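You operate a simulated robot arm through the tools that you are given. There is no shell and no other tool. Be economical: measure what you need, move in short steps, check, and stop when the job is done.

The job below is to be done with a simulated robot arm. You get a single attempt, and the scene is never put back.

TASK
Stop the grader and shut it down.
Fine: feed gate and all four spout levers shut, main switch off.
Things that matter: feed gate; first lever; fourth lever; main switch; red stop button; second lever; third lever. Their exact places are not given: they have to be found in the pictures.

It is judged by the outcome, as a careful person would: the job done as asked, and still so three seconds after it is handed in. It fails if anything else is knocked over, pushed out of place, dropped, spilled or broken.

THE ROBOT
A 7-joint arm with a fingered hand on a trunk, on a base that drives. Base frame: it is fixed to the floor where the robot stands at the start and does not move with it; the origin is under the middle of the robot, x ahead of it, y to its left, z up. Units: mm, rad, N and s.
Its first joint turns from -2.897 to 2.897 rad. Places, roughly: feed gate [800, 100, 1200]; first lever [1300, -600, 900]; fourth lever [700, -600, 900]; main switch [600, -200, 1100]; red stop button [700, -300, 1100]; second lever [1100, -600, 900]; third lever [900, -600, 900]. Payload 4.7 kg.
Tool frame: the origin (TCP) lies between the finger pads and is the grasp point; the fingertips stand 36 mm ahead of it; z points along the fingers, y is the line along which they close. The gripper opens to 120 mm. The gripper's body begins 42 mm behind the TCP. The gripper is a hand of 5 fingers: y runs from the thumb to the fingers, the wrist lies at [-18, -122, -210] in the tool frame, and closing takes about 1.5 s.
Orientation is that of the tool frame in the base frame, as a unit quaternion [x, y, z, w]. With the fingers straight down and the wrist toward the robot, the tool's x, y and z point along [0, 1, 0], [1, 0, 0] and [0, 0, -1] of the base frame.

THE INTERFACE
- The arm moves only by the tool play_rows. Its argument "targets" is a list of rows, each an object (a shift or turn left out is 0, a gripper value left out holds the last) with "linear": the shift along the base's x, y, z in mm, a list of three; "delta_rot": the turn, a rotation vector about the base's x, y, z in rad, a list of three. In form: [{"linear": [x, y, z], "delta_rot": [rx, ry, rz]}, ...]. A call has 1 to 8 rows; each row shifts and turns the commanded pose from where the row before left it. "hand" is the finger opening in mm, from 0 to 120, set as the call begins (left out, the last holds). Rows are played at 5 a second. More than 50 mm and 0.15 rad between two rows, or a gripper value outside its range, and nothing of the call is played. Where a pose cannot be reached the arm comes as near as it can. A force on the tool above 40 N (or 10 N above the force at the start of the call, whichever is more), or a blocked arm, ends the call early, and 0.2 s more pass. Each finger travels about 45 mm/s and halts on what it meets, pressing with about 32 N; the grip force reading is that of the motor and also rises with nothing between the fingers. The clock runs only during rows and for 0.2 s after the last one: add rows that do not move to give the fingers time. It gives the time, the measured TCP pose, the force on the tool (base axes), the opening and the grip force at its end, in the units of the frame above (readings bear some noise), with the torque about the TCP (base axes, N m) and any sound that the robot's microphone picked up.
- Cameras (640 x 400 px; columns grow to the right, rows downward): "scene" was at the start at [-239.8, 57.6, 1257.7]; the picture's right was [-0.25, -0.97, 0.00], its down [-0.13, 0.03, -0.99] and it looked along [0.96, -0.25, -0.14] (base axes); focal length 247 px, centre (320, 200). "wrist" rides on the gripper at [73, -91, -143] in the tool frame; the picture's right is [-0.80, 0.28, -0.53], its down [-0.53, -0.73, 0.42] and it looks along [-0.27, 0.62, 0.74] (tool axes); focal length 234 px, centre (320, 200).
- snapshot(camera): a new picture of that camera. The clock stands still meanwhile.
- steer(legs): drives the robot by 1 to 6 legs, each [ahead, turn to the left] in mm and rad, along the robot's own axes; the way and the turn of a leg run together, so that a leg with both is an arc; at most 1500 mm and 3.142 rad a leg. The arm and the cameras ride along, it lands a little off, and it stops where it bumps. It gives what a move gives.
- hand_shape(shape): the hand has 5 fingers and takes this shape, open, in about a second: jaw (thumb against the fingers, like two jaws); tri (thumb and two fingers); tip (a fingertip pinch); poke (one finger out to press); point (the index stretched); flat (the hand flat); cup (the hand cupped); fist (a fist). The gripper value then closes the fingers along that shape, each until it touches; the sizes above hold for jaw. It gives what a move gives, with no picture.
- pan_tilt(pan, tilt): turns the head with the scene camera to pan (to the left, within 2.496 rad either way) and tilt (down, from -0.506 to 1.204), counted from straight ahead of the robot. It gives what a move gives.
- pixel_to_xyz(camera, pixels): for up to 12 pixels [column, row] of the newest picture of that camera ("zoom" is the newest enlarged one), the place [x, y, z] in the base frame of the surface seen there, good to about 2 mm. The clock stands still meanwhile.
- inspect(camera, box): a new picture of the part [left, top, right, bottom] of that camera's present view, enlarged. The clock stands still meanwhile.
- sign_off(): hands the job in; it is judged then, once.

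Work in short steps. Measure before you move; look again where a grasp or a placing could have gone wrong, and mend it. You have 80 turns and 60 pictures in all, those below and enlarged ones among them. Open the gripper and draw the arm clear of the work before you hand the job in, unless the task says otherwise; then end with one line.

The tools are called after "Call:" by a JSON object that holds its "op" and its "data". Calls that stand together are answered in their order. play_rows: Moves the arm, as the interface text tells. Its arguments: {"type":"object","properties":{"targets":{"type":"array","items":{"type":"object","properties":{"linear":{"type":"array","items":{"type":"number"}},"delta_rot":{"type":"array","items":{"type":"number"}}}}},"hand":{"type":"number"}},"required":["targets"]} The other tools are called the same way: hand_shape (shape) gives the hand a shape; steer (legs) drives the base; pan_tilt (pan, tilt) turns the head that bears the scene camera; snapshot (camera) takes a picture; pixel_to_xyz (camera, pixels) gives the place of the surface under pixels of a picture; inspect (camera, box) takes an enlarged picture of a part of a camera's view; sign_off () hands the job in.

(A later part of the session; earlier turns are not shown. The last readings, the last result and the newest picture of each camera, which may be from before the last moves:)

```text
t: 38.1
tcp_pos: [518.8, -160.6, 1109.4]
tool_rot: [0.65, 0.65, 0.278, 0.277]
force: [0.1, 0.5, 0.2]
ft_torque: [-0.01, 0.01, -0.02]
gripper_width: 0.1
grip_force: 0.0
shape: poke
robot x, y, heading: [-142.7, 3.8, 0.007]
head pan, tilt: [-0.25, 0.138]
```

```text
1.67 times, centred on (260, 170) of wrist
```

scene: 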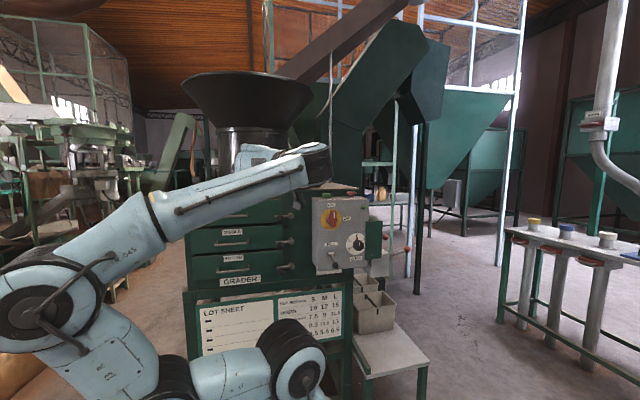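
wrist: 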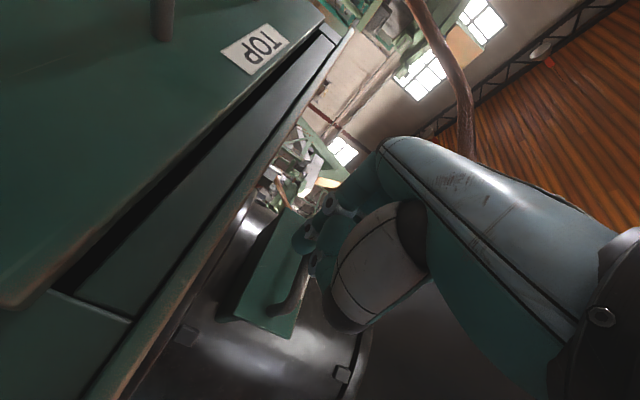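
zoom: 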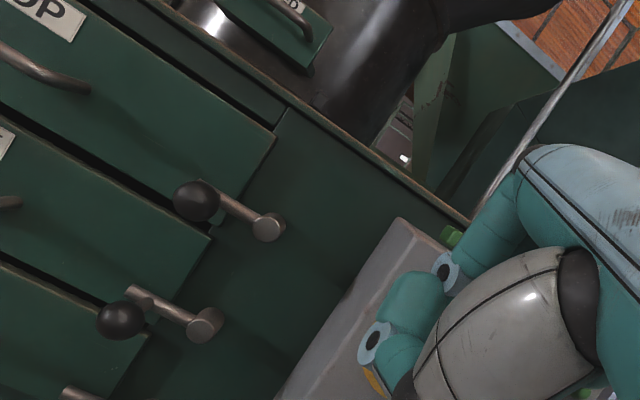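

Reachable. Fingertips show at scene zoom (258,238), left of the bar. I take their places from a tighter view.

Call:
{"op": "inspect", "data": {"camera": "scene", "box": [325, 200, 357, 224]}}

```text
16.00 times, centred on (341, 212) of scene
```

zoom: 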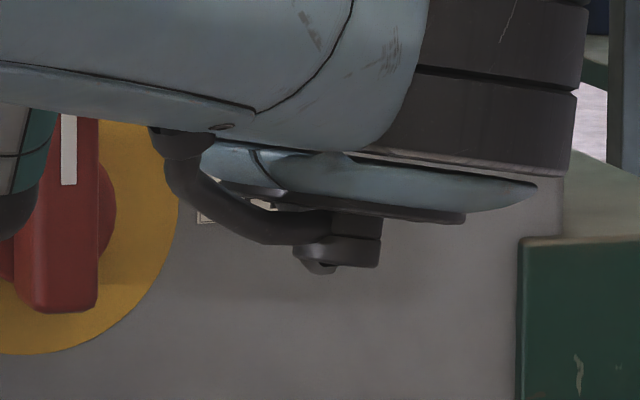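

I missed the box; correct place is about (316,210).

Call:
{"op": "inspect", "data": {"camera": "scene", "box": [302, 196, 342, 226]}}

Call:
{"op": "pixel_to_xyz", "data": {"camera": "scene", "pixels": [[313, 207], [313, 211], [316, 210], [319, 209], [321, 211], [325, 213], [324, 205]]}}

```text
13.33 times, centred on (322, 211) of scene
```

zoom: 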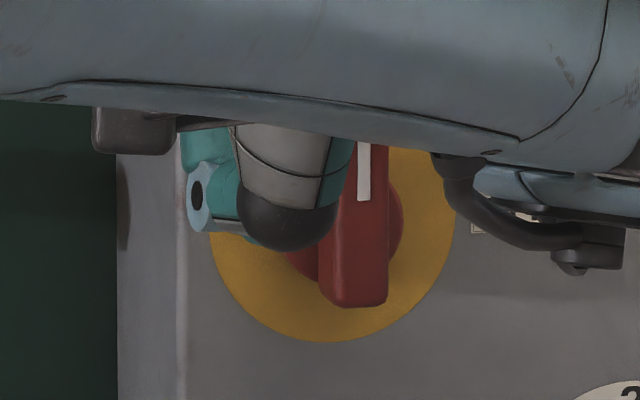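

```text
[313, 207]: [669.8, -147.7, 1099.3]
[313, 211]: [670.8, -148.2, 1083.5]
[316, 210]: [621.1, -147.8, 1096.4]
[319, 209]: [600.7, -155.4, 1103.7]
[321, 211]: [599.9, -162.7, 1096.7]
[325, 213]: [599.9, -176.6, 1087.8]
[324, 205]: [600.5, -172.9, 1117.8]
```

Call:
{"op": "pixel_to_xyz", "data": {"camera": "zoom", "pixels": [[290, 228], [290, 170], [200, 200], [225, 227], [262, 243], [345, 165], [225, 180], [350, 250], [325, 245], [380, 250]]}}

```text
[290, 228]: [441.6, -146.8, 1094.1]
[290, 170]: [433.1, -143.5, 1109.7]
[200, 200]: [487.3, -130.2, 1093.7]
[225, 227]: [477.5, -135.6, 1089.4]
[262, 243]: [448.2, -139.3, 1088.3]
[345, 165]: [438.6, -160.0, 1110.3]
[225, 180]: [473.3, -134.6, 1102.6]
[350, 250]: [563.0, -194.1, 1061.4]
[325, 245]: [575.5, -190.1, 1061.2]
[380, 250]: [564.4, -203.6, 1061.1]
```

The thumb hangs well behind (x≈442), so only the fingertips will reach the bar. I advance 34 mm beside the bar and look from the wrist.

Call:
{"op": "play_rows", "data": {"targets": [{"linear": [12, 0, 0]}, {"linear": [12, 0, 0]}, {"linear": [10, 0, 0]}, {"linear": [0, 0, 0]}]}}

Call:
{"op": "play_rows", "data": {"targets": [{"linear": [0, -8, 0]}, {"linear": [0, -8, 0]}, {"linear": [0, -8, 0]}, {"linear": [0, -8, 0]}, {"linear": [0, 0, 0]}]}}

Call:
{"op": "inspect", "data": {"camera": "scene", "box": [302, 196, 342, 226]}}

```text
t: 39.1
tcp_pos: [551.3, -159.8, 1108.7]
tool_rot: [0.65, 0.65, 0.279, 0.277]
force: [-0.1, 0.6, 0.0]
ft_torque: [0.0, -0.01, 0.0]
gripper_width: 0.2
grip_force: 0.1
shape: poke
robot x, y, heading: [-142.1, 3.3, 0.004]
head pan, tilt: [-0.25, 0.138]
```

```text
t: 40.3
tcp_pos: [551.1, -192.2, 1106.6]
tool_rot: [0.651, 0.649, 0.278, 0.277]
force: [-0.1, -0.1, 1.1]
ft_torque: [0.02, 0.02, -0.02]
gripper_width: 0.0
grip_force: 0.0
shape: poke
robot x, y, heading: [-144.4, -1.9, 0.007]
head pan, tilt: [-0.25, 0.138]
```

```text
13.33 times, centred on (322, 211) of scene
```

zoom: 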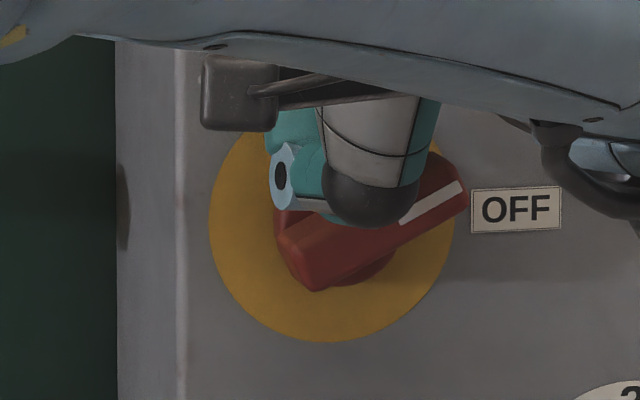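

The bar has turned about 60° toward OFF. I continue right a bit and press down.

Call:
{"op": "play_rows", "data": {"targets": [{"linear": [0, -8, 0]}, {"linear": [0, -6, -4]}, {"linear": [0, 0, -5]}, {"linear": [0, 0, -4]}, {"linear": [0, 0, 0]}]}}

Call:
{"op": "inspect", "data": {"camera": "scene", "box": [302, 196, 342, 226]}}

```text
t: 41.5
tcp_pos: [548.9, -206.9, 1099.7]
tool_rot: [0.649, 0.649, 0.279, 0.281]
force: [-9.5, -3.9, 31.5]
ft_torque: [-0.27, -0.66, -0.22]
gripper_width: 0.0
grip_force: 0.0
shape: poke
robot x, y, heading: [-143.9, 2.9, 0.006]
head pan, tilt: [-0.25, 0.138]
```

```text
13.33 times, centred on (322, 211) of scene
```

zoom: 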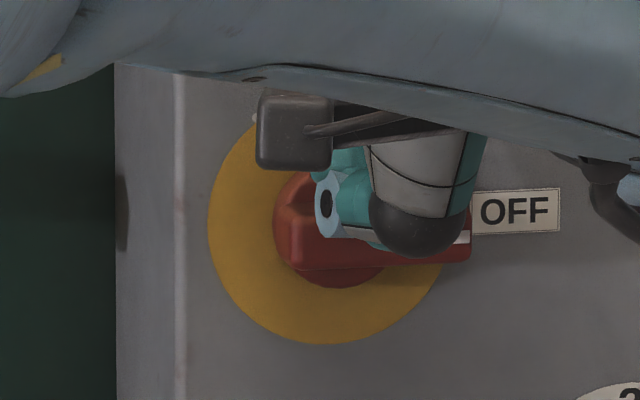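

The bar is horizontal at OFF, resting against its stop (31 N). I lift and withdraw, then check it.

Call:
{"op": "play_rows", "data": {"targets": [{"linear": [0, 0, 10]}, {"linear": [-25, 0, 10]}, {"linear": [-40, 0, 20]}, {"linear": [-40, 0, 25]}, {"linear": [-40, 0, 25]}, {"linear": [0, 0, 40]}, {"linear": [0, 0, 40]}, {"linear": [0, 0, 40]}]}}

Call:
{"op": "play_rows", "data": {"targets": [{"linear": [0, 0, 40]}, {"linear": [0, 0, 40]}, {"linear": [0, 0, 0]}]}}

Call:
{"op": "snapshot", "data": {"camera": "scene"}}

Call:
{"op": "inspect", "data": {"camera": "scene", "box": [300, 180, 420, 280]}}

```text
t: 43.3
tcp_pos: [406.8, -204.7, 1304.8]
tool_rot: [0.651, 0.65, 0.278, 0.276]
force: [-0.5, -0.5, -0.3]
ft_torque: [0.0, -0.02, -0.01]
gripper_width: 0.0
grip_force: 0.1
shape: poke
robot x, y, heading: [-141.7, 3.0, 0.004]
head pan, tilt: [-0.25, 0.138]
```

```text
t: 44.1
tcp_pos: [407.5, -208.6, 1387.7]
tool_rot: [0.651, 0.65, 0.278, 0.277]
force: [0.3, 0.1, 1.3]
ft_torque: [0.0, 0.02, -0.02]
gripper_width: 0.0
grip_force: 0.1
shape: poke
robot x, y, heading: [-143.5, 5.4, 0.008]
head pan, tilt: [-0.25, 0.138]
```

```text
21 pictures are left
```

scene: 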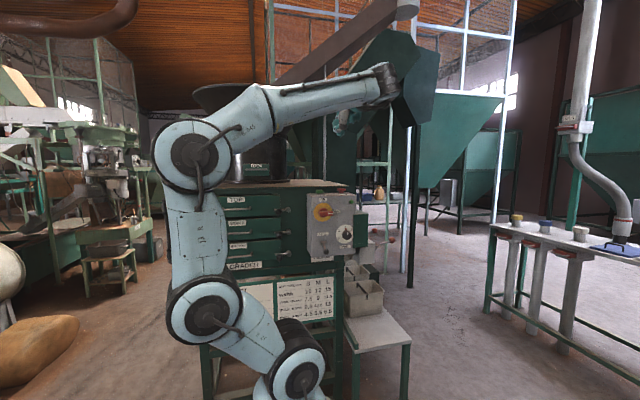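

```text
4.00 times, centred on (360, 230) of scene
```

zoom: 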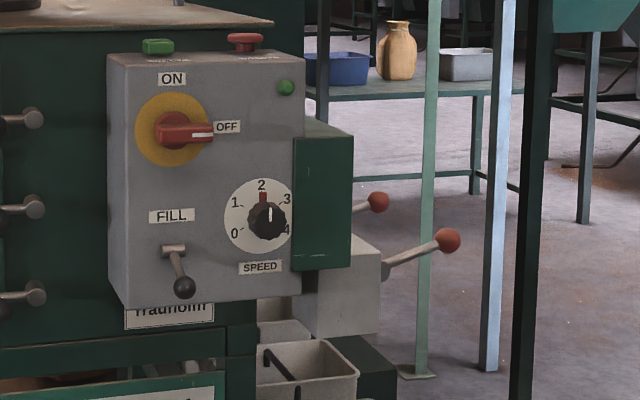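

Switch is OFF, lamp dark. Next are the four levers on the machine's right side. I measure the obstacles and free floor there for driving.

Call:
{"op": "pixel_to_xyz", "data": {"camera": "scene", "pixels": [[489, 312], [567, 380], [494, 225], [600, 240], [411, 285], [403, 270], [407, 345], [408, 395], [448, 300], [420, 330], [520, 250], [440, 230]]}}

Call:
{"op": "pan_tilt", "data": {"pan": -0.9, "tilt": 0.45}}

Call:
{"op": "snapshot", "data": {"camera": "scene"}}

```text
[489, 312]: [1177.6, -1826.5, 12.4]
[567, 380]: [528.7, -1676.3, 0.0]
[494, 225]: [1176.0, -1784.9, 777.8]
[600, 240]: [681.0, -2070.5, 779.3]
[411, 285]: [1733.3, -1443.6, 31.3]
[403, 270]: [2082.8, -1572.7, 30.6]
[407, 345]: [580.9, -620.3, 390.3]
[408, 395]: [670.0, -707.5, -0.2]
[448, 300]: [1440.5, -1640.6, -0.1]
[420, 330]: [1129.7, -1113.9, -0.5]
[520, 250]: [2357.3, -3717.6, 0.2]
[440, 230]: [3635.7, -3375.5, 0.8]
```

```text
t: 45.1
tcp_pos: [407.2, -207.4, 1386.2]
tool_rot: [0.651, 0.65, 0.278, 0.277]
force: [-1.0, -0.8, 0.2]
ft_torque: [0.0, -0.01, -0.02]
gripper_width: 0.1
grip_force: 0.2
shape: poke
robot x, y, heading: [-143.1, 0.9, 0.006]
head pan, tilt: [-0.901, 0.45]
```

```text
19 pictures are left
```

scene: 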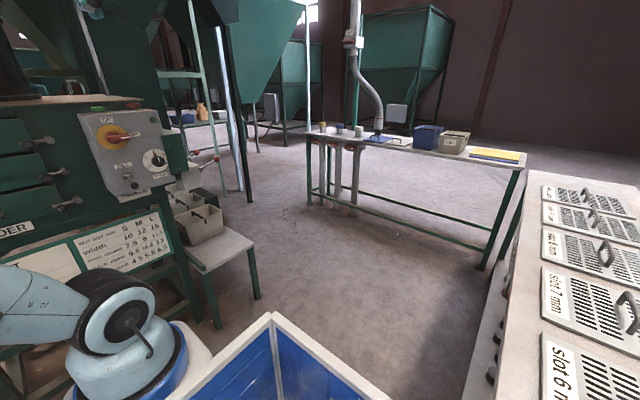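

I measure what stands around: the blue crate (275,320), stool, bench and rack.

Call:
{"op": "pixel_to_xyz", "data": {"camera": "scene", "pixels": [[272, 316], [380, 395], [190, 390], [272, 380], [257, 297], [218, 326], [252, 242], [484, 268], [526, 175], [468, 398], [545, 175], [400, 300]]}}

Call:
{"op": "pan_tilt", "data": {"pan": -1.6, "tilt": 0.9}}

Call:
{"op": "snapshot", "data": {"camera": "scene"}}

```text
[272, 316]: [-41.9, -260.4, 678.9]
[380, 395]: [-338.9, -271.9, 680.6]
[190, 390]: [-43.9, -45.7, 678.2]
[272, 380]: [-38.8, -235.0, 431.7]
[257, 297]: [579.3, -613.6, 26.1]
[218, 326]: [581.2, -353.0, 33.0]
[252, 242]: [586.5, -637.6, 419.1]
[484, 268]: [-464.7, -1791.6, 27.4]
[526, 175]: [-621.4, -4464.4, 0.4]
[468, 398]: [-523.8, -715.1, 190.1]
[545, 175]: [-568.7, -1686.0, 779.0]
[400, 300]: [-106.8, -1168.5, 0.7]
```

```text
t: 46.2
tcp_pos: [407.9, -207.9, 1386.0]
tool_rot: [0.651, 0.65, 0.278, 0.277]
force: [-0.3, 0.4, -0.1]
ft_torque: [-0.01, -0.02, 0.0]
gripper_width: 0.1
grip_force: 0.0
shape: poke
robot x, y, heading: [-143.0, 4.2, 0.003]
head pan, tilt: [-1.6, 0.901]
```

```text
18 pictures are left
```

scene: 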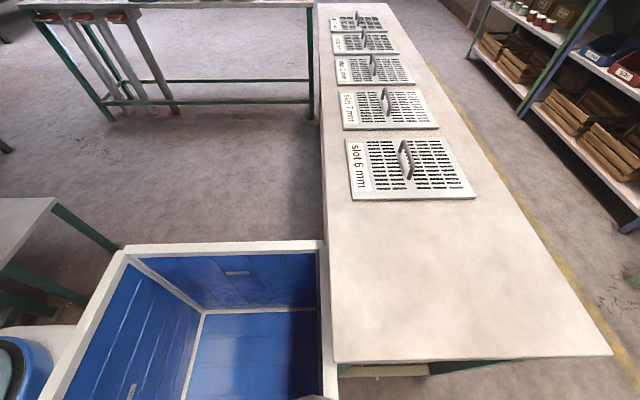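

The blue crate and the rear bench show the layout: the free corridor is y≈-700 to -1680. I'll drive ahead, turn right, go down the corridor and turn to face +x at y≈-1150, with the arm high.

Call:
{"op": "steer", "data": {"legs": [[140, 0], [0, -1.571], [1150, 0]]}}

Call:
{"op": "pan_tilt", "data": {"pan": 1.2, "tilt": 0.3}}

Call:
{"op": "snapshot", "data": {"camera": "scene"}}

```text
t: 56.8
tcp_pos: [-236.2, -1690.4, 1385.7]
tool_rot: [0.92, -0.01, -0.003, 0.393]
force: [-0.1, -0.2, -0.2]
ft_torque: [-0.03, 0.01, -0.02]
gripper_width: 0.0
grip_force: 0.1
shape: poke
robot x, y, heading: [-16.7, -1146.5, -1.587]
head pan, tilt: [-1.6, 0.901]
```

```text
t: 59.3
tcp_pos: [-234.6, -1689.0, 1385.5]
tool_rot: [0.92, -0.011, -0.004, 0.392]
force: [0.2, -0.1, 1.0]
ft_torque: [0.05, 0.01, 0.0]
gripper_width: 0.4
grip_force: 0.1
shape: poke
robot x, y, heading: [-14.0, -1146.5, -1.593]
head pan, tilt: [1.201, 0.3]
```

```text
17 pictures are left
```

scene: 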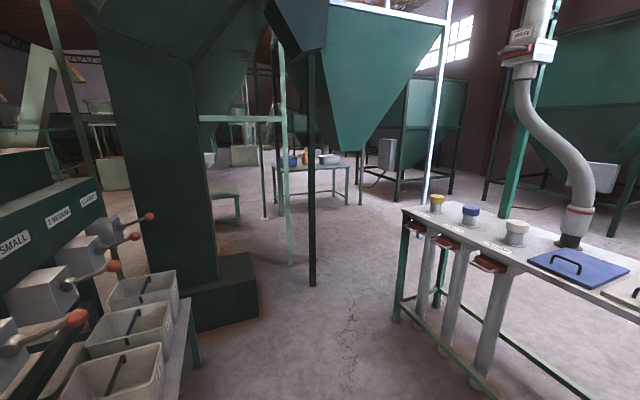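

Levers are visible on the left (balls at ~(148,217),(135,237),(113,266),(77,317)). I measure the obstacles and the levers.

Call:
{"op": "pixel_to_xyz", "data": {"camera": "scene", "pixels": [[256, 310], [310, 284], [195, 365], [150, 217], [135, 237], [113, 266], [77, 318], [68, 285], [95, 250], [113, 232], [290, 262], [150, 395]]}}

Call:
{"op": "inspect", "data": {"camera": "scene", "box": [0, 180, 192, 340]}}

```text
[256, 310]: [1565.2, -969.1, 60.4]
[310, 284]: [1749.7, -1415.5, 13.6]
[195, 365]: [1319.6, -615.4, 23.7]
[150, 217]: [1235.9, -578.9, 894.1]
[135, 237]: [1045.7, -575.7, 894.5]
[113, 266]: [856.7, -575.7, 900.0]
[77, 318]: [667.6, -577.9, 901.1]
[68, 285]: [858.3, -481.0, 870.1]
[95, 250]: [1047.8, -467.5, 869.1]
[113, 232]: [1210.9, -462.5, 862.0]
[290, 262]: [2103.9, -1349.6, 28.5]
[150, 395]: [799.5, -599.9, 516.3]
```

```text
2.50 times, centred on (96, 260) of scene
```

zoom: 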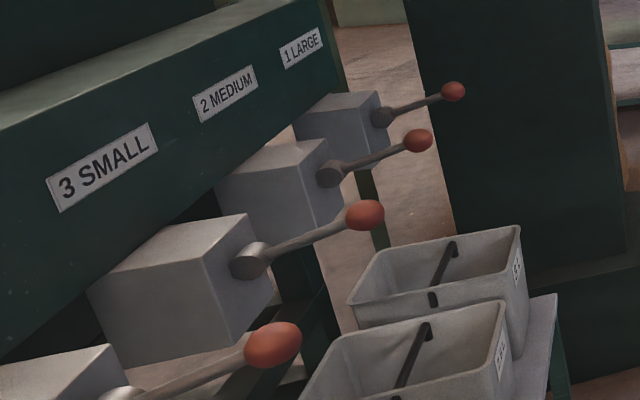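

All four levers share one pose: hub on the spout's outer face (y≈-470, z≈869), rod reaching out to the ball at (y -578, z 897). I drive in beside them.

Call:
{"op": "steer", "data": {"legs": [[0, 1.593], [920, 0]]}}

Call:
{"op": "pan_tilt", "data": {"pan": 1.3, "tilt": 0.45}}

Call:
{"op": "snapshot", "data": {"camera": "scene"}}

```text
t: 68.1
tcp_pos: [1474.2, -1325.6, 1386.4]
tool_rot: [0.645, 0.656, 0.28, 0.275]
force: [0.4, -0.5, 0.0]
ft_torque: [0.04, 0.02, 0.02]
gripper_width: 0.0
grip_force: 0.1
shape: poke
robot x, y, heading: [925.6, -1121.3, 0.018]
head pan, tilt: [1.201, 0.3]
```

```text
t: 68.8
tcp_pos: [1475.0, -1326.0, 1387.4]
tool_rot: [0.645, 0.656, 0.28, 0.274]
force: [0.2, 0.7, -0.1]
ft_torque: [-0.02, 0.0, 0.02]
gripper_width: 0.1
grip_force: 0.0
shape: poke
robot x, y, heading: [919.1, -1130.6, 0.019]
head pan, tilt: [1.3, 0.45]
```

```text
15 pictures are left
```

scene: 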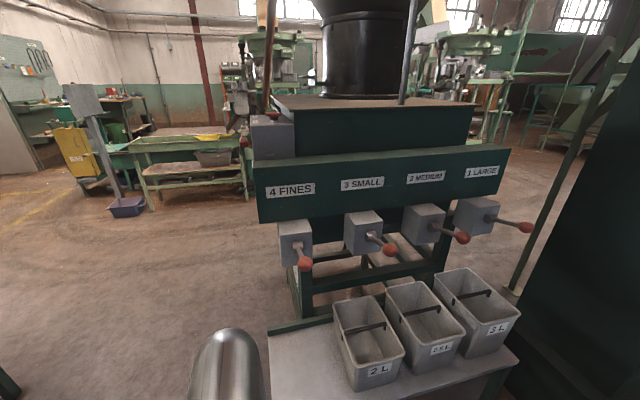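

A clear view of all four levers. I enlarge them to see how they pivot.

Call:
{"op": "inspect", "data": {"camera": "scene", "box": [265, 190, 425, 290]}}

Call:
{"op": "pixel_to_xyz", "data": {"camera": "zoom", "pixels": [[118, 200], [130, 230], [140, 255], [155, 292], [408, 190], [440, 208], [470, 225], [497, 238], [370, 175], [85, 190], [605, 140], [405, 178]]}}

```text
4.00 times, centred on (345, 240) of scene
```

zoom: 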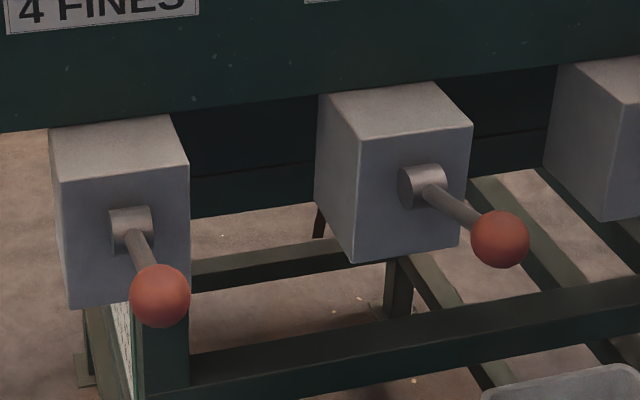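

```text
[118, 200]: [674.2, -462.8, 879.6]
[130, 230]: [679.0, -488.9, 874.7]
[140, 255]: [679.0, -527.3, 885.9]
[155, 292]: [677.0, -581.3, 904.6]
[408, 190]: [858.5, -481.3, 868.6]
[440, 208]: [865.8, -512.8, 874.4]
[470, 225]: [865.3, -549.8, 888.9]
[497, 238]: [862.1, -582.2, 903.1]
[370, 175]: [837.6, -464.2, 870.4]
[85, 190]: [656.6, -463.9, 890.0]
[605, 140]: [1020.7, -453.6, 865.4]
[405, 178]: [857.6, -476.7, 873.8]
```

The hub is a barrel with its axis along x, so each lever swings up/down; now about 17° above level. I check the elevator column's place before swinging the arm round to the left.

Call:
{"op": "pixel_to_xyz", "data": {"camera": "scene", "pixels": [[560, 180], [530, 260], [600, 120], [580, 250], [620, 60], [505, 290], [575, 130]]}}

```text
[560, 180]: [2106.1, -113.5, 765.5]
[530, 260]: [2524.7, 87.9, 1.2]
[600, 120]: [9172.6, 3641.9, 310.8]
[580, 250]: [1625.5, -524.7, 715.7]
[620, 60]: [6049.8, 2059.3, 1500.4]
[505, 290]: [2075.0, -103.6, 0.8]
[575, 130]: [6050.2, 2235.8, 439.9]
```

Column face is at x≈1625, leaving ample room. I swing the arm round to the left at height, yawing the hand with it.

Call:
{"op": "play_rows", "data": {"targets": [{"linear": [-45, 0, 0]}, {"linear": [3, 46, 0], "delta_rot": [0, 0, 0.0654]}, {"linear": [3, 46, 0], "delta_rot": [0, 0, 0.0654]}, {"linear": [3, 46, 0], "delta_rot": [0, 0, 0.0654]}, {"linear": [3, 46, 0], "delta_rot": [0, 0, 0.0654]}, {"linear": [-11, 43, 0], "delta_rot": [0, 0, 0.0654]}, {"linear": [-12, 43, 0], "delta_rot": [0, 0, 0.0654]}, {"linear": [-11, 43, 0], "delta_rot": [0, 0, 0.0654]}]}}

Call:
{"op": "play_rows", "data": {"targets": [{"linear": [-12, 43, 0], "delta_rot": [0, 0, 0.0654]}, {"linear": [-24, 35, 0], "delta_rot": [0, 0, 0.0654]}, {"linear": [-24, 35, 0], "delta_rot": [0, 0, 0.0654]}, {"linear": [-24, 35, 0], "delta_rot": [0, 0, 0.0654]}, {"linear": [-24, 35, 0], "delta_rot": [0, 0, 0.0654]}, {"linear": [-32, 25, 0], "delta_rot": [0, 0, 0.0654]}, {"linear": [-32, 25, 0], "delta_rot": [0, 0, 0.0654]}, {"linear": [-32, 25, 0], "delta_rot": [0, 0, 0.0654]}]}}

Call:
{"op": "play_rows", "data": {"targets": [{"linear": [-32, 25, 0], "delta_rot": [0, 0, 0.0654]}, {"linear": [-37, 13, 0], "delta_rot": [0, 0, 0.0654]}, {"linear": [-37, 13, 0], "delta_rot": [0, 0, 0.0654]}, {"linear": [-37, 13, 0], "delta_rot": [0, 0, 0.0654]}, {"linear": [-37, 13, 0], "delta_rot": [0, 0, 0.0654]}, {"linear": [-37, 0, 0], "delta_rot": [0, 0, 0.0654]}, {"linear": [-37, 0, 0], "delta_rot": [0, 0, 0.0654]}, {"linear": [-37, 0, 0], "delta_rot": [0, 0, 0.0654]}]}}

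```text
t: 70.6
tcp_pos: [1408.6, -1017.9, 1384.8]
tool_rot: [0.49, 0.778, 0.334, 0.209]
force: [-0.1, 8.7, -0.4]
ft_torque: [-0.35, 0.04, -0.43]
gripper_width: 0.0
grip_force: 0.0
shape: poke
robot x, y, heading: [920.8, -1123.9, 0.023]
head pan, tilt: [1.3, 0.45]
```

```text
t: 72.6
tcp_pos: [1347.1, -802.0, 1388.0]
tool_rot: [0.438, 0.809, 0.346, 0.185]
force: [-0.1, -1.3, 0.7]
ft_torque: [0.03, 0.02, -0.02]
gripper_width: 0.2
grip_force: 0.0
shape: poke
robot x, y, heading: [923.7, -1122.4, 0.02]
head pan, tilt: [1.3, 0.45]
stopped in row 8: the arm was blocked; the commanded pose is now the measured one
```

```text
t: 74.4
tcp_pos: [1056.4, -723.7, 1386.4]
tool_rot: [0.213, 0.895, 0.383, 0.089]
force: [0.3, -0.8, 0.1]
ft_torque: [-0.02, 0.0, 0.02]
gripper_width: 0.0
grip_force: 0.0
shape: poke
robot x, y, heading: [920.1, -1127.1, 0.025]
head pan, tilt: [1.3, 0.45]
```

There was a brief contact on the way ("blocked", 8.7 N). I look to see what it was and that nothing has been displaced.

Call:
{"op": "snapshot", "data": {"camera": "scene"}}

```text
13 pictures are left
```

scene: 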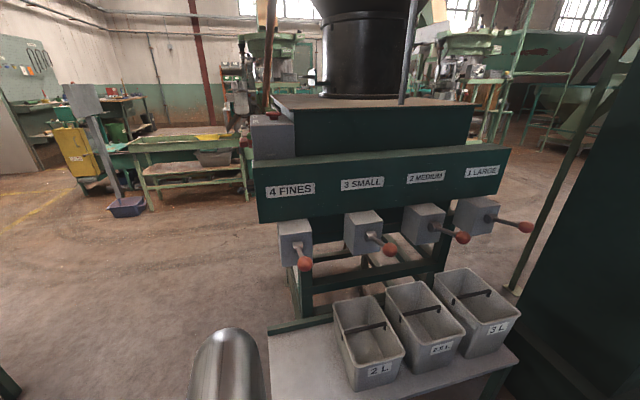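

Nothing is displaced; the contact was a graze on the fixed structure. To give the wrist more room I shift the robot ~100 mm away from the levers with a back-and-forth.

Call:
{"op": "steer", "data": {"legs": [[0, 0.18], [-500, 0], [0, -0.2], [480, 0]]}}

Call:
{"op": "play_rows", "data": {"targets": [{"linear": [-45, 0, 0], "delta_rot": [0, 0, 0.07]}, {"linear": [-45, 0, 0], "delta_rot": [0, 0, 0.07]}, {"linear": [-45, 0, 0], "delta_rot": [0, 0, 0.07]}, {"linear": [-45, 0, 0], "delta_rot": [0, 0, 0.07]}, {"linear": [-45, 0, 0], "delta_rot": [0, 0, 0.07]}, {"linear": [-45, 0, 0], "delta_rot": [0, 0, 0.07]}, {"linear": [-45, 0, 0], "delta_rot": [0, 0, 0.07]}, {"linear": [0, 0, 0]}]}}

```text
t: 81.3
tcp_pos: [1064.0, -826.7, 1386.8]
tool_rot: [0.222, 0.893, 0.381, 0.093]
force: [-0.1, -0.6, 0.2]
ft_torque: [-0.01, -0.04, 0.03]
gripper_width: 0.3
grip_force: 0.2
shape: poke
robot x, y, heading: [922.4, -1226.1, 0.0]
head pan, tilt: [1.3, 0.45]
```

```text
t: 83.1
tcp_pos: [750.4, -825.2, 1388.3]
tool_rot: [-0.002, 0.92, 0.392, -0.003]
force: [-0.9, -1.4, 0.1]
ft_torque: [0.01, 0.02, -0.02]
gripper_width: 0.0
grip_force: 0.1
shape: poke
robot x, y, heading: [918.6, -1225.5, 0.001]
head pan, tilt: [1.3, 0.45]
```

The hand now points 45° down toward the machine. I descend toward lever 4's ball, staying above it.

Call:
{"op": "play_rows", "data": {"targets": [{"linear": [-9, 25, -40]}, {"linear": [-9, 25, -40]}, {"linear": [-9, 25, -40]}, {"linear": [-9, 25, -40]}, {"linear": [-9, 25, -40]}, {"linear": [-9, 25, -40]}, {"linear": [-9, 25, -40]}, {"linear": [-9, 25, -40]}]}}

Call:
{"op": "play_rows", "data": {"targets": [{"linear": [0, 15, -40]}, {"linear": [0, 15, -40]}, {"linear": [0, 5, -15]}, {"linear": [0, 0, 0]}]}}

Call:
{"op": "inspect", "data": {"camera": "scene", "box": [230, 130, 390, 230]}}

```text
t: 84.9
tcp_pos: [675.0, -627.5, 1070.2]
tool_rot: [0.0, 0.919, 0.393, -0.003]
force: [0.5, -0.9, 2.2]
ft_torque: [-0.06, -0.04, 0.01]
gripper_width: 0.2
grip_force: 0.1
shape: poke
robot x, y, heading: [921.1, -1226.0, 0.003]
head pan, tilt: [1.3, 0.45]
```

```text
t: 85.9
tcp_pos: [675.6, -590.5, 971.9]
tool_rot: [0.0, 0.92, 0.393, -0.002]
force: [-0.6, 0.9, 1.2]
ft_torque: [0.0, -0.01, 0.0]
gripper_width: 0.1
grip_force: 0.0
shape: poke
robot x, y, heading: [915.3, -1225.6, 0.006]
head pan, tilt: [1.3, 0.45]
```

```text
4.00 times, centred on (310, 180) of scene
```

zoom: 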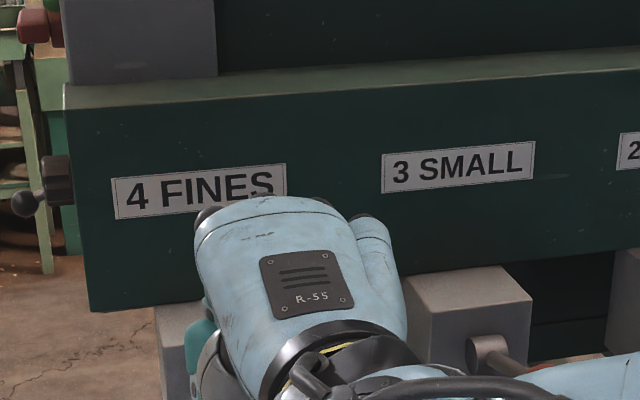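

The hand is above lever 4. I press down in small steps and watch for resistance.

Call:
{"op": "play_rows", "data": {"targets": [{"linear": [0, 2, -12]}, {"linear": [0, 2, -10]}, {"linear": [0, 0, -10]}, {"linear": [0, 0, -8]}, {"linear": [0, 0, -8]}, {"linear": [0, 0, -8]}, {"linear": [0, 0, 0]}]}}

Call:
{"op": "inspect", "data": {"camera": "wrist", "box": [100, 50, 420, 290]}}

```text
t: 87.2
tcp_pos: [673.6, -587.9, 933.8]
tool_rot: [-0.001, 0.917, 0.399, -0.008]
force: [0.8, -9.7, 9.9]
ft_torque: [-0.25, -0.04, -0.05]
gripper_width: 0.0
grip_force: 0.0
shape: poke
robot x, y, heading: [919.5, -1223.6, 0.001]
head pan, tilt: [1.3, 0.45]
stopped in row 6: the force on the tool passed its limit at 42 N (the readings are from after the stop); the commanded pose is now the measured one
```

```text
1.67 times, centred on (260, 170) of wrist
```

zoom: 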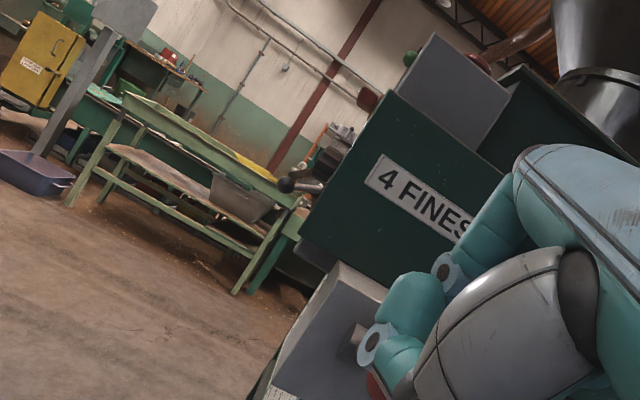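

It's hard against a stop right at the ball's top, so it doesn't go down: shutting must be upward. I'll back off along the tool axis, open a jaw grip, and take the ball to lift it.

Call:
{"op": "play_rows", "data": {"targets": [{"linear": [0, -20, 30]}, {"linear": [0, -30, 30]}, {"linear": [0, -35, 15]}, {"linear": [3, -10, 5]}, {"linear": [0, 0, 0]}]}}

Call:
{"op": "hand_shape", "data": {"shape": "jaw"}}

Call:
{"op": "inspect", "data": {"camera": "wrist", "box": [160, 80, 480, 320]}}

```text
t: 88.4
tcp_pos: [676.5, -683.1, 1011.1]
tool_rot: [0.0, 0.918, 0.397, -0.006]
force: [-0.3, 0.3, 0.5]
ft_torque: [-0.02, 0.03, 0.01]
gripper_width: 0.1
grip_force: 0.1
shape: poke
robot x, y, heading: [921.8, -1223.0, 0.002]
head pan, tilt: [1.3, 0.45]
```

```text
t: 89.3
tcp_pos: [678.0, -683.0, 1011.5]
tool_rot: [0.0, 0.918, 0.397, -0.005]
force: [-0.1, 0.2, 0.3]
ft_torque: [0.02, 0.05, -0.02]
gripper_width: 119.7
grip_force: 0.0
shape: jaw
robot x, y, heading: [921.9, -1226.4, 0.007]
head pan, tilt: [1.3, 0.45]
```

```text
1.67 times, centred on (320, 200) of wrist
```

zoom: 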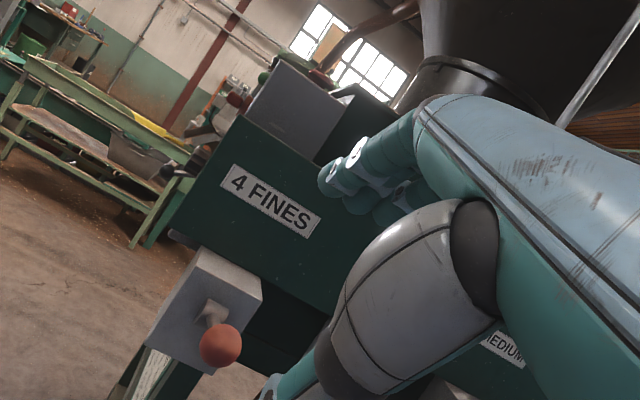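

The jaw is open and the ball shows at zoom (220,345). I measure it and the thumb and finger tips.

Call:
{"op": "pixel_to_xyz", "data": {"camera": "zoom", "pixels": [[220, 345], [208, 335], [235, 345], [330, 180], [345, 165], [290, 380], [345, 385], [225, 275], [215, 305]]}}

```text
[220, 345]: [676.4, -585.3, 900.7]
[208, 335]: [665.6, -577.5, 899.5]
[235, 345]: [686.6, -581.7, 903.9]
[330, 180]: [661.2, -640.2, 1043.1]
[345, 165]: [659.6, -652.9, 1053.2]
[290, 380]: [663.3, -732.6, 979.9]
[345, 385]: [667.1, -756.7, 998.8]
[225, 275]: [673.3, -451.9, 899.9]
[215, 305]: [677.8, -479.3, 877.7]
```

Ball centre is about (677,-575,896). I advance so the ball is just ahead of the TCP, then close.

Call:
{"op": "play_rows", "data": {"targets": [{"linear": [0, 25, -27]}, {"linear": [0, 25, -27]}, {"linear": [0, 25, -27]}, {"linear": [0, 23, -25]}, {"linear": [0, 0, 0]}], "hand": 120}}

Call:
{"op": "play_rows", "data": {"targets": [{"linear": [0, 0, 0]}, {"linear": [0, 0, 0]}, {"linear": [0, 0, 0]}, {"linear": [0, 0, 0]}, {"linear": [0, 0, 0]}, {"linear": [0, 0, 0]}, {"linear": [0, 0, 0]}, {"linear": [0, 0, 0]}], "hand": 15}}

Call:
{"op": "inspect", "data": {"camera": "wrist", "box": [160, 80, 480, 320]}}

```text
t: 90.5
tcp_pos: [675.2, -584.3, 904.8]
tool_rot: [0.0, 0.917, 0.398, -0.007]
force: [0.6, -0.8, -0.3]
ft_torque: [-0.01, -0.03, -0.03]
gripper_width: 119.9
grip_force: 0.2
shape: jaw
robot x, y, heading: [926.9, -1224.5, 0.001]
head pan, tilt: [1.3, 0.45]
```

```text
t: 92.3
tcp_pos: [676.8, -584.6, 903.4]
tool_rot: [0.0, 0.918, 0.397, -0.006]
force: [1.3, 1.3, -1.1]
ft_torque: [0.11, -0.08, -0.13]
gripper_width: 19.5
grip_force: 32.2
shape: jaw
robot x, y, heading: [921.9, -1222.6, 0.003]
head pan, tilt: [1.3, 0.45]
```

```text
1.67 times, centred on (320, 200) of wrist
```

zoom: 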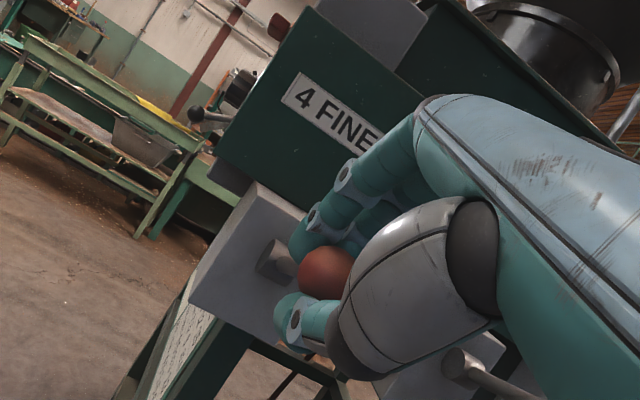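

The ball is held (opening 19.5, 32 N). I lift along the arc, first to about 45°.

Call:
{"op": "play_rows", "data": {"targets": [{"linear": [0, 2, 8]}, {"linear": [0, 3, 8]}, {"linear": [0, 5, 8]}, {"linear": [0, 5, 8]}, {"linear": [0, 5, 7]}, {"linear": [0, 6, 7]}, {"linear": [0, 0, 0]}]}}

Call:
{"op": "inspect", "data": {"camera": "wrist", "box": [160, 80, 480, 320]}}

```text
t: 93.6
tcp_pos: [677.4, -562.9, 937.5]
tool_rot: [-0.003, 0.92, 0.392, -0.003]
force: [-7.7, 10.6, -14.8]
ft_torque: [-0.4, 0.11, 0.21]
gripper_width: 18.6
grip_force: 31.8
shape: jaw
robot x, y, heading: [922.7, -1223.0, 0.003]
head pan, tilt: [1.3, 0.45]
stopped in row 6: the force on the tool passed its limit at 41 N (the readings are from after the stop); the commanded pose is now the measured one
```

```text
1.67 times, centred on (320, 200) of wrist
```

zoom: 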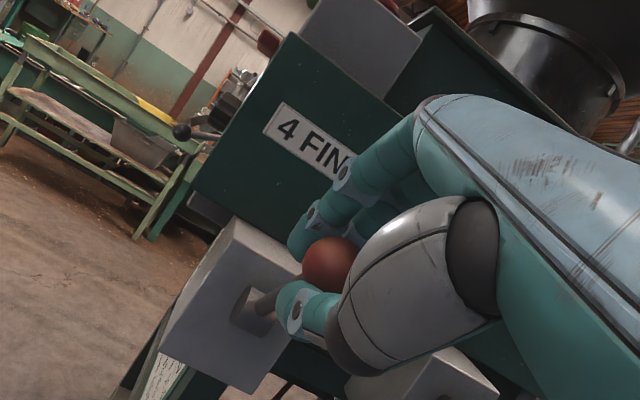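

The lever has risen to about 36°, and the force is mostly radial (the hand is too far out), not a stop. I continue with more inward motion.

Call:
{"op": "play_rows", "data": {"targets": [{"linear": [0, 5, -1]}, {"linear": [0, 6, 4]}, {"linear": [0, 6, 4]}, {"linear": [0, 7, 4]}, {"linear": [0, 7, 4]}, {"linear": [0, 0, 0]}]}}

Call:
{"op": "inspect", "data": {"camera": "wrist", "box": [160, 80, 480, 320]}}

```text
t: 95.0
tcp_pos: [676.5, -532.4, 955.5]
tool_rot: [-0.002, 0.919, 0.393, -0.003]
force: [-9.9, 2.9, -17.2]
ft_torque: [-0.74, 0.1, 0.2]
gripper_width: 18.6
grip_force: 32.1
shape: jaw
robot x, y, heading: [920.1, -1225.8, 0.002]
head pan, tilt: [1.3, 0.45]
```

```text
1.67 times, centred on (320, 200) of wrist
```

zoom: 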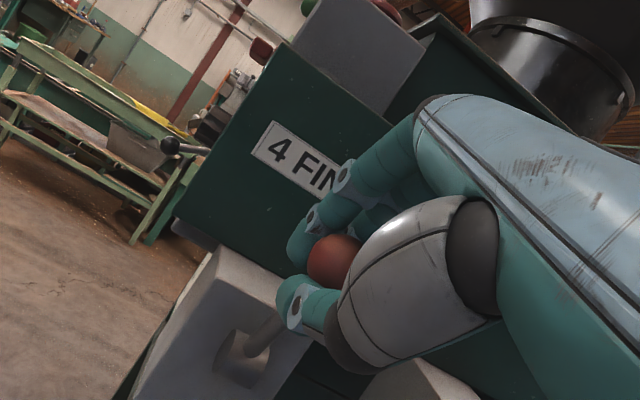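

It keeps rising (about 60°). I continue the arc until it stops.

Call:
{"op": "play_rows", "data": {"targets": [{"linear": [0, 6, 5]}, {"linear": [0, 7, 4]}, {"linear": [0, 7, 3]}, {"linear": [0, 7, 2]}, {"linear": [0, 7, 1]}, {"linear": [0, 0, 0]}]}}

```text
t: 96.1
tcp_pos: [672.5, -505.8, 962.7]
tool_rot: [-0.007, 0.921, 0.39, -0.003]
force: [-6.5, -11.6, -13.1]
ft_torque: [-0.09, 0.09, 0.0]
gripper_width: 17.6
grip_force: 32.0
shape: jaw
robot x, y, heading: [920.8, -1225.1, 0.005]
head pan, tilt: [1.3, 0.45]
stopped in row 5: the force on the tool passed its limit at 41 N (the readings are from after the stop); the commanded pose is now the measured one
```

Now the resistance is along the travel direction: probably the end stop, near 75°. I check by picture.

Call:
{"op": "inspect", "data": {"camera": "wrist", "box": [160, 80, 480, 320]}}

Call:
{"op": "pixel_to_xyz", "data": {"camera": "zoom", "pixels": [[335, 260], [325, 250], [260, 340], [245, 350], [300, 250], [270, 320], [280, 160], [255, 235], [230, 290]]}}

```text
1.67 times, centred on (320, 200) of wrist
```

zoom: 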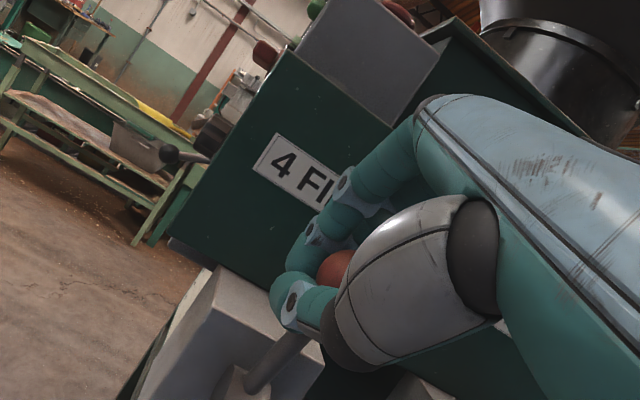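

```text
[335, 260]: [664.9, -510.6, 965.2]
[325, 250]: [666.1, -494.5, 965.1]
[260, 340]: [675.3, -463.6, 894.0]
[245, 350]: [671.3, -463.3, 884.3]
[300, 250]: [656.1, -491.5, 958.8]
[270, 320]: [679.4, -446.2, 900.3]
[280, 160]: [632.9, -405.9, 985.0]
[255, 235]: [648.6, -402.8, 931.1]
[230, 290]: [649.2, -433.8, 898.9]
```

The fingers are ~60 mm clear of the board (y -404), so this looks like the lever's own stop at ~74°. I verify by opening partly and nudging the ball with the thumb.

Call:
{"op": "play_rows", "data": {"targets": [{"linear": [0, 0, 0]}, {"linear": [0, 0, 0]}, {"linear": [0, 0, 0]}, {"linear": [0, 0, 0]}], "hand": 55}}

Call:
{"op": "play_rows", "data": {"targets": [{"linear": [0, 5, 1]}, {"linear": [0, 5, 1]}, {"linear": [0, 5, 1]}, {"linear": [0, 5, 1]}, {"linear": [0, 5, 0]}, {"linear": [0, 5, 0]}, {"linear": [0, 0, 0]}]}}

Call:
{"op": "inspect", "data": {"camera": "wrist", "box": [160, 80, 480, 320]}}

Call:
{"op": "pixel_to_xyz", "data": {"camera": "zoom", "pixels": [[335, 260], [325, 260], [310, 265], [340, 250], [260, 340]]}}

```text
t: 97.1
tcp_pos: [674.5, -504.8, 969.3]
tool_rot: [-0.004, 0.919, 0.393, -0.004]
force: [-0.5, -0.5, -0.6]
ft_torque: [0.0, 0.01, -0.01]
gripper_width: 54.8
grip_force: 0.1
shape: jaw
robot x, y, heading: [918.3, -1224.6, 0.005]
head pan, tilt: [1.3, 0.45]
```

```text
t: 98.7
tcp_pos: [672.8, -475.6, 973.3]
tool_rot: [-0.004, 0.92, 0.393, -0.005]
force: [-8.3, -15.5, -0.5]
ft_torque: [-0.39, 0.35, -0.26]
gripper_width: 62.4
grip_force: 0.1
shape: jaw
robot x, y, heading: [921.5, -1227.3, 0.007]
head pan, tilt: [1.3, 0.45]
```

```text
1.67 times, centred on (320, 200) of wrist
```

zoom: 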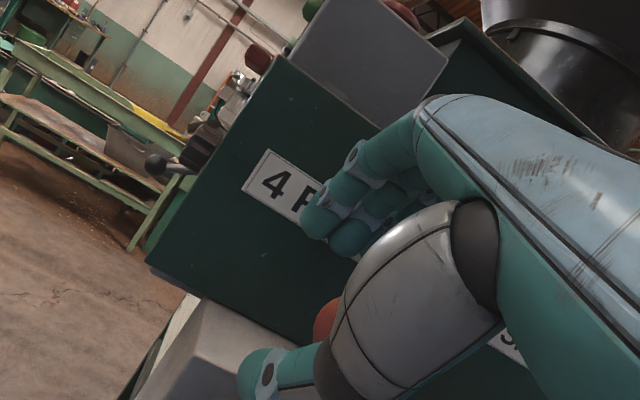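

```text
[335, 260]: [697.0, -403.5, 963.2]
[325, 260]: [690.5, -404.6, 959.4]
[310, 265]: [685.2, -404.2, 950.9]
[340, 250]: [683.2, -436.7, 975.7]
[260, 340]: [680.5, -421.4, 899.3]
```

The thumb was pushed back (width 55→62, 15 N) as the hand advanced, so the ball resists. I measure the ball at zoom (325,315).

Call:
{"op": "pixel_to_xyz", "data": {"camera": "zoom", "pixels": [[325, 312], [320, 320], [328, 305], [335, 318], [318, 335]]}}

Call:
{"op": "play_rows", "data": {"targets": [{"linear": [0, 6, 0]}, {"linear": [0, 6, 0]}, {"linear": [0, 6, 0]}, {"linear": [0, 0, 0]}]}}

```text
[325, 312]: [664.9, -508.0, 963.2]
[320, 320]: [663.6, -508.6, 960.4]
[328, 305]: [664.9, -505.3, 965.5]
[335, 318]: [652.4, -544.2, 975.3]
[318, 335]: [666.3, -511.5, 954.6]
```

```text
t: 99.4
tcp_pos: [667.6, -465.3, 968.5]
tool_rot: [-0.007, 0.92, 0.391, -0.003]
force: [-8.2, -16.8, -4.6]
ft_torque: [-0.12, 0.17, -0.39]
gripper_width: 61.9
grip_force: 0.1
shape: jaw
robot x, y, heading: [917.9, -1222.4, 0.003]
head pan, tilt: [1.3, 0.45]
stopped in row 3: the force on the tool passed its limit at 44 N (the readings are from after the stop); the commanded pose is now the measured one
```

The ball is unmoved at (y≈-503, z≈962) against 44 N: lever 4 is at its end stop, shut. I open fully, retreat along the tool axis and go over to lever 3 (x≈866).

Call:
{"op": "play_rows", "data": {"targets": [{"linear": [3, -8, -4]}, {"linear": [3, 0, 0]}, {"linear": [0, 0, 0]}, {"linear": [0, 0, 0]}, {"linear": [0, -22, 21]}, {"linear": [0, -34, 33]}, {"linear": [0, -34, 33]}, {"linear": [0, -30, 20]}], "hand": 120}}

Call:
{"op": "play_rows", "data": {"targets": [{"linear": [45, -25, 0]}, {"linear": [45, -25, 0]}, {"linear": [48, -10, -10]}, {"linear": [48, 0, -10]}, {"linear": [0, 0, 0]}]}}

Call:
{"op": "snapshot", "data": {"camera": "scene"}}

```text
t: 101.2
tcp_pos: [678.4, -591.4, 1073.3]
tool_rot: [-0.007, 0.92, 0.391, -0.004]
force: [-0.3, 0.1, -1.1]
ft_torque: [0.06, 0.03, -0.01]
gripper_width: 119.7
grip_force: 0.0
shape: jaw
robot x, y, heading: [919.1, -1227.7, 0.006]
head pan, tilt: [1.3, 0.45]
```

```text
refused: row 1 steps farther than a row can; nothing moved
```

```text
4 pictures are left
```

scene: 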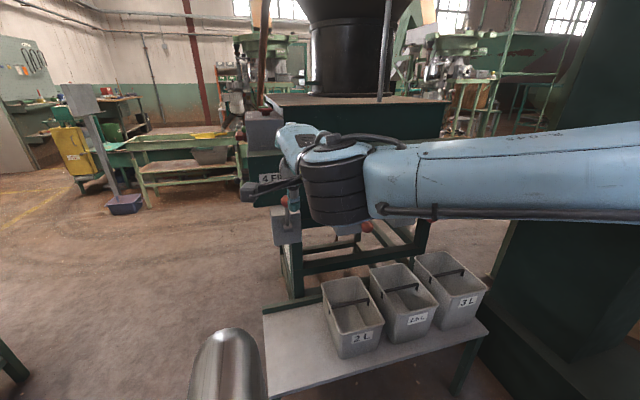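

The move was refused (step slightly too long), the picture is fine. I check ball 4's place at (293,193) and move to lever 3's pre-grasp in 5 rows, then approach and close.

Call:
{"op": "pixel_to_xyz", "data": {"camera": "scene", "pixels": [[293, 192], [293, 198], [290, 187], [297, 195], [292, 215], [367, 228], [366, 240]]}}

Call:
{"op": "play_rows", "data": {"targets": [{"linear": [37.5, -18, -12]}, {"linear": [37.5, -18, -12]}, {"linear": [37.5, -19, -13]}, {"linear": [37.5, -19, -13]}, {"linear": [37.5, -18, -13]}, {"linear": [0, 0, 0]}]}}

```text
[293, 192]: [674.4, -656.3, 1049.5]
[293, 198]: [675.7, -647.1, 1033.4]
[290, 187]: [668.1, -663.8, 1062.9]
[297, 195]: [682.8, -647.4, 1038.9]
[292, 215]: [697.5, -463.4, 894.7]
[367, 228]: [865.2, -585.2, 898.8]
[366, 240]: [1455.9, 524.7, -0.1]
```

```text
t: 102.6
tcp_pos: [867.3, -682.5, 1009.9]
tool_rot: [-0.007, 0.92, 0.392, -0.004]
force: [-0.3, 0.0, 0.2]
ft_torque: [-0.03, 0.01, -0.04]
gripper_width: 119.7
grip_force: 0.0
shape: jaw
robot x, y, heading: [916.3, -1224.3, 0.003]
head pan, tilt: [1.3, 0.45]
```

Ball 3 is confirmed at x≈865. I approach and close on it as with lever 4.

Call:
{"op": "play_rows", "data": {"targets": [{"linear": [0, 25, -27]}, {"linear": [-1, 25, -27]}, {"linear": [0, 25, -27]}, {"linear": [0, 23, -25]}, {"linear": [0, 0, 0]}]}}

Call:
{"op": "play_rows", "data": {"targets": [{"linear": [0, 0, 0]}, {"linear": [0, 0, 0]}, {"linear": [0, 0, 0]}, {"linear": [0, 0, 0]}, {"linear": [0, 0, 0]}, {"linear": [0, 0, 0]}, {"linear": [0, 0, 0]}, {"linear": [0, 0, 0]}], "hand": 15}}

Call:
{"op": "play_rows", "data": {"targets": [{"linear": [0, 2, 8]}, {"linear": [0, 4, 8]}, {"linear": [0, 6, 7]}, {"linear": [0, 6, 6]}, {"linear": [0, 6, 5]}, {"linear": [0, 7, 4]}, {"linear": [0, 0, 0]}]}}

```text
t: 103.8
tcp_pos: [863.5, -585.0, 904.3]
tool_rot: [-0.006, 0.92, 0.392, -0.004]
force: [-0.7, -0.5, -0.5]
ft_torque: [0.02, 0.0, -0.02]
gripper_width: 119.8
grip_force: 0.1
shape: jaw
robot x, y, heading: [920.0, -1222.8, 0.007]
head pan, tilt: [1.3, 0.45]
```

```text
t: 105.6
tcp_pos: [862.5, -584.2, 904.3]
tool_rot: [-0.007, 0.92, 0.392, -0.005]
force: [-2.1, -0.4, 1.2]
ft_torque: [0.39, -0.06, 0.0]
gripper_width: 18.5
grip_force: 32.0
shape: jaw
robot x, y, heading: [922.7, -1222.5, 0.006]
head pan, tilt: [1.3, 0.45]
```

```text
t: 107.2
tcp_pos: [862.0, -554.9, 942.1]
tool_rot: [-0.008, 0.92, 0.392, -0.005]
force: [-12.9, 4.2, -6.5]
ft_torque: [-0.15, 0.12, 0.25]
gripper_width: 17.7
grip_force: 32.4
shape: jaw
robot x, y, heading: [919.0, -1227.6, 0.003]
head pan, tilt: [1.3, 0.45]
```

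Lever 3 is gripped and following with low force. I continue the arc to its stop.

Call:
{"op": "play_rows", "data": {"targets": [{"linear": [0, 7, 4]}, {"linear": [0, 7, 4]}, {"linear": [0, 7, 4]}, {"linear": [0, 7, 3]}, {"linear": [0, 7, 2]}, {"linear": [0, 6, 1]}, {"linear": [0, 6, 1]}, {"linear": [0, 6, 0]}]}}

```text
t: 109.0
tcp_pos: [862.5, -503.0, 959.1]
tool_rot: [-0.006, 0.92, 0.391, -0.004]
force: [-12.1, -30.7, -14.2]
ft_torque: [-0.25, 0.13, -0.08]
gripper_width: 20.0
grip_force: 31.8
shape: jaw
robot x, y, heading: [919.7, -1224.2, 0.003]
head pan, tilt: [1.3, 0.45]
```

It resists with 31 N at y=-503, the same stop as lever 4. I open partly, nudge with the thumb to seat it, then retreat.

Call:
{"op": "play_rows", "data": {"targets": [{"linear": [0, 0, 0]}, {"linear": [0, 0, 0]}, {"linear": [0, 0, 0]}, {"linear": [0, 0, 0]}], "hand": 55}}

Call:
{"op": "play_rows", "data": {"targets": [{"linear": [0, 6, 2]}, {"linear": [0, 6, 2]}, {"linear": [0, 6, 1]}, {"linear": [0, 6, 1]}, {"linear": [0, 6, 0]}, {"linear": [0, 6, 0]}, {"linear": [0, 0, 0]}]}}

Call:
{"op": "play_rows", "data": {"targets": [{"linear": [0, -10, -2]}, {"linear": [0, 0, 0]}, {"linear": [0, 0, 0]}, {"linear": [0, 0, 0]}, {"linear": [0, -22, 21]}, {"linear": [0, -34, 33]}, {"linear": [0, -34, 33]}, {"linear": [0, -30, 20]}], "hand": 120}}

```text
t: 110.0
tcp_pos: [864.7, -502.3, 962.1]
tool_rot: [-0.005, 0.92, 0.392, -0.004]
force: [-1.3, 0.6, -0.1]
ft_torque: [0.0, 0.01, -0.03]
gripper_width: 54.6
grip_force: 0.1
shape: jaw
robot x, y, heading: [921.9, -1227.9, 0.006]
head pan, tilt: [1.3, 0.45]
```

```text
t: 111.6
tcp_pos: [862.2, -466.7, 967.0]
tool_rot: [-0.007, 0.92, 0.392, -0.005]
force: [-11.5, -22.9, 1.3]
ft_torque: [-0.54, 0.33, -0.45]
gripper_width: 62.4
grip_force: 0.1
shape: jaw
robot x, y, heading: [922.6, -1223.8, 0.003]
head pan, tilt: [1.3, 0.45]
```

```text
t: 113.4
tcp_pos: [862.5, -596.5, 1070.2]
tool_rot: [-0.007, 0.921, 0.39, -0.004]
force: [-0.8, 0.3, -0.8]
ft_torque: [0.04, 0.0, -0.04]
gripper_width: 119.8
grip_force: 0.0
shape: jaw
robot x, y, heading: [921.4, -1224.4, 0.005]
head pan, tilt: [1.3, 0.45]
```

Same signature as lever 4, so lever 3 is shut. On to lever 2 (x≈1055).

Call:
{"op": "play_rows", "data": {"targets": [{"linear": [38.5, -17, -12]}, {"linear": [38.5, -17, -12]}, {"linear": [38.5, -17, -12]}, {"linear": [38.5, -17, -12]}, {"linear": [38.5, -18, -12]}, {"linear": [0, 0, 0]}]}}

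Call:
{"op": "play_rows", "data": {"targets": [{"linear": [0, 25, -27]}, {"linear": [0, 25, -27]}, {"linear": [0, 25, -27]}, {"linear": [0, 23, -25]}, {"linear": [0, 0, 0]}]}}

Call:
{"op": "play_rows", "data": {"targets": [{"linear": [0, 0, 0]}, {"linear": [0, 0, 0]}, {"linear": [0, 0, 0]}, {"linear": [0, 0, 0]}, {"linear": [0, 0, 0]}, {"linear": [0, 0, 0]}, {"linear": [0, 0, 0]}, {"linear": [0, 0, 0]}], "hand": 15}}

```text
t: 114.8
tcp_pos: [1057.5, -683.2, 1007.3]
tool_rot: [-0.006, 0.92, 0.391, -0.004]
force: [0.1, -0.5, 0.7]
ft_torque: [-0.01, -0.02, -0.01]
gripper_width: 119.7
grip_force: 0.1
shape: jaw
robot x, y, heading: [922.1, -1223.8, 0.008]
head pan, tilt: [1.3, 0.45]
```

```text
t: 116.0
tcp_pos: [1054.6, -584.8, 903.8]
tool_rot: [-0.007, 0.92, 0.392, -0.006]
force: [0.3, 0.7, -0.6]
ft_torque: [0.05, -0.02, -0.01]
gripper_width: 119.8
grip_force: 0.1
shape: jaw
robot x, y, heading: [921.0, -1226.3, 0.006]
head pan, tilt: [1.3, 0.45]
```

```text
t: 117.8
tcp_pos: [1056.2, -586.0, 903.7]
tool_rot: [-0.008, 0.92, 0.391, -0.005]
force: [1.8, 1.1, 0.4]
ft_torque: [0.26, -0.09, -0.11]
gripper_width: 19.4
grip_force: 31.6
shape: jaw
robot x, y, heading: [920.5, -1221.8, 0.007]
head pan, tilt: [1.3, 0.45]
```

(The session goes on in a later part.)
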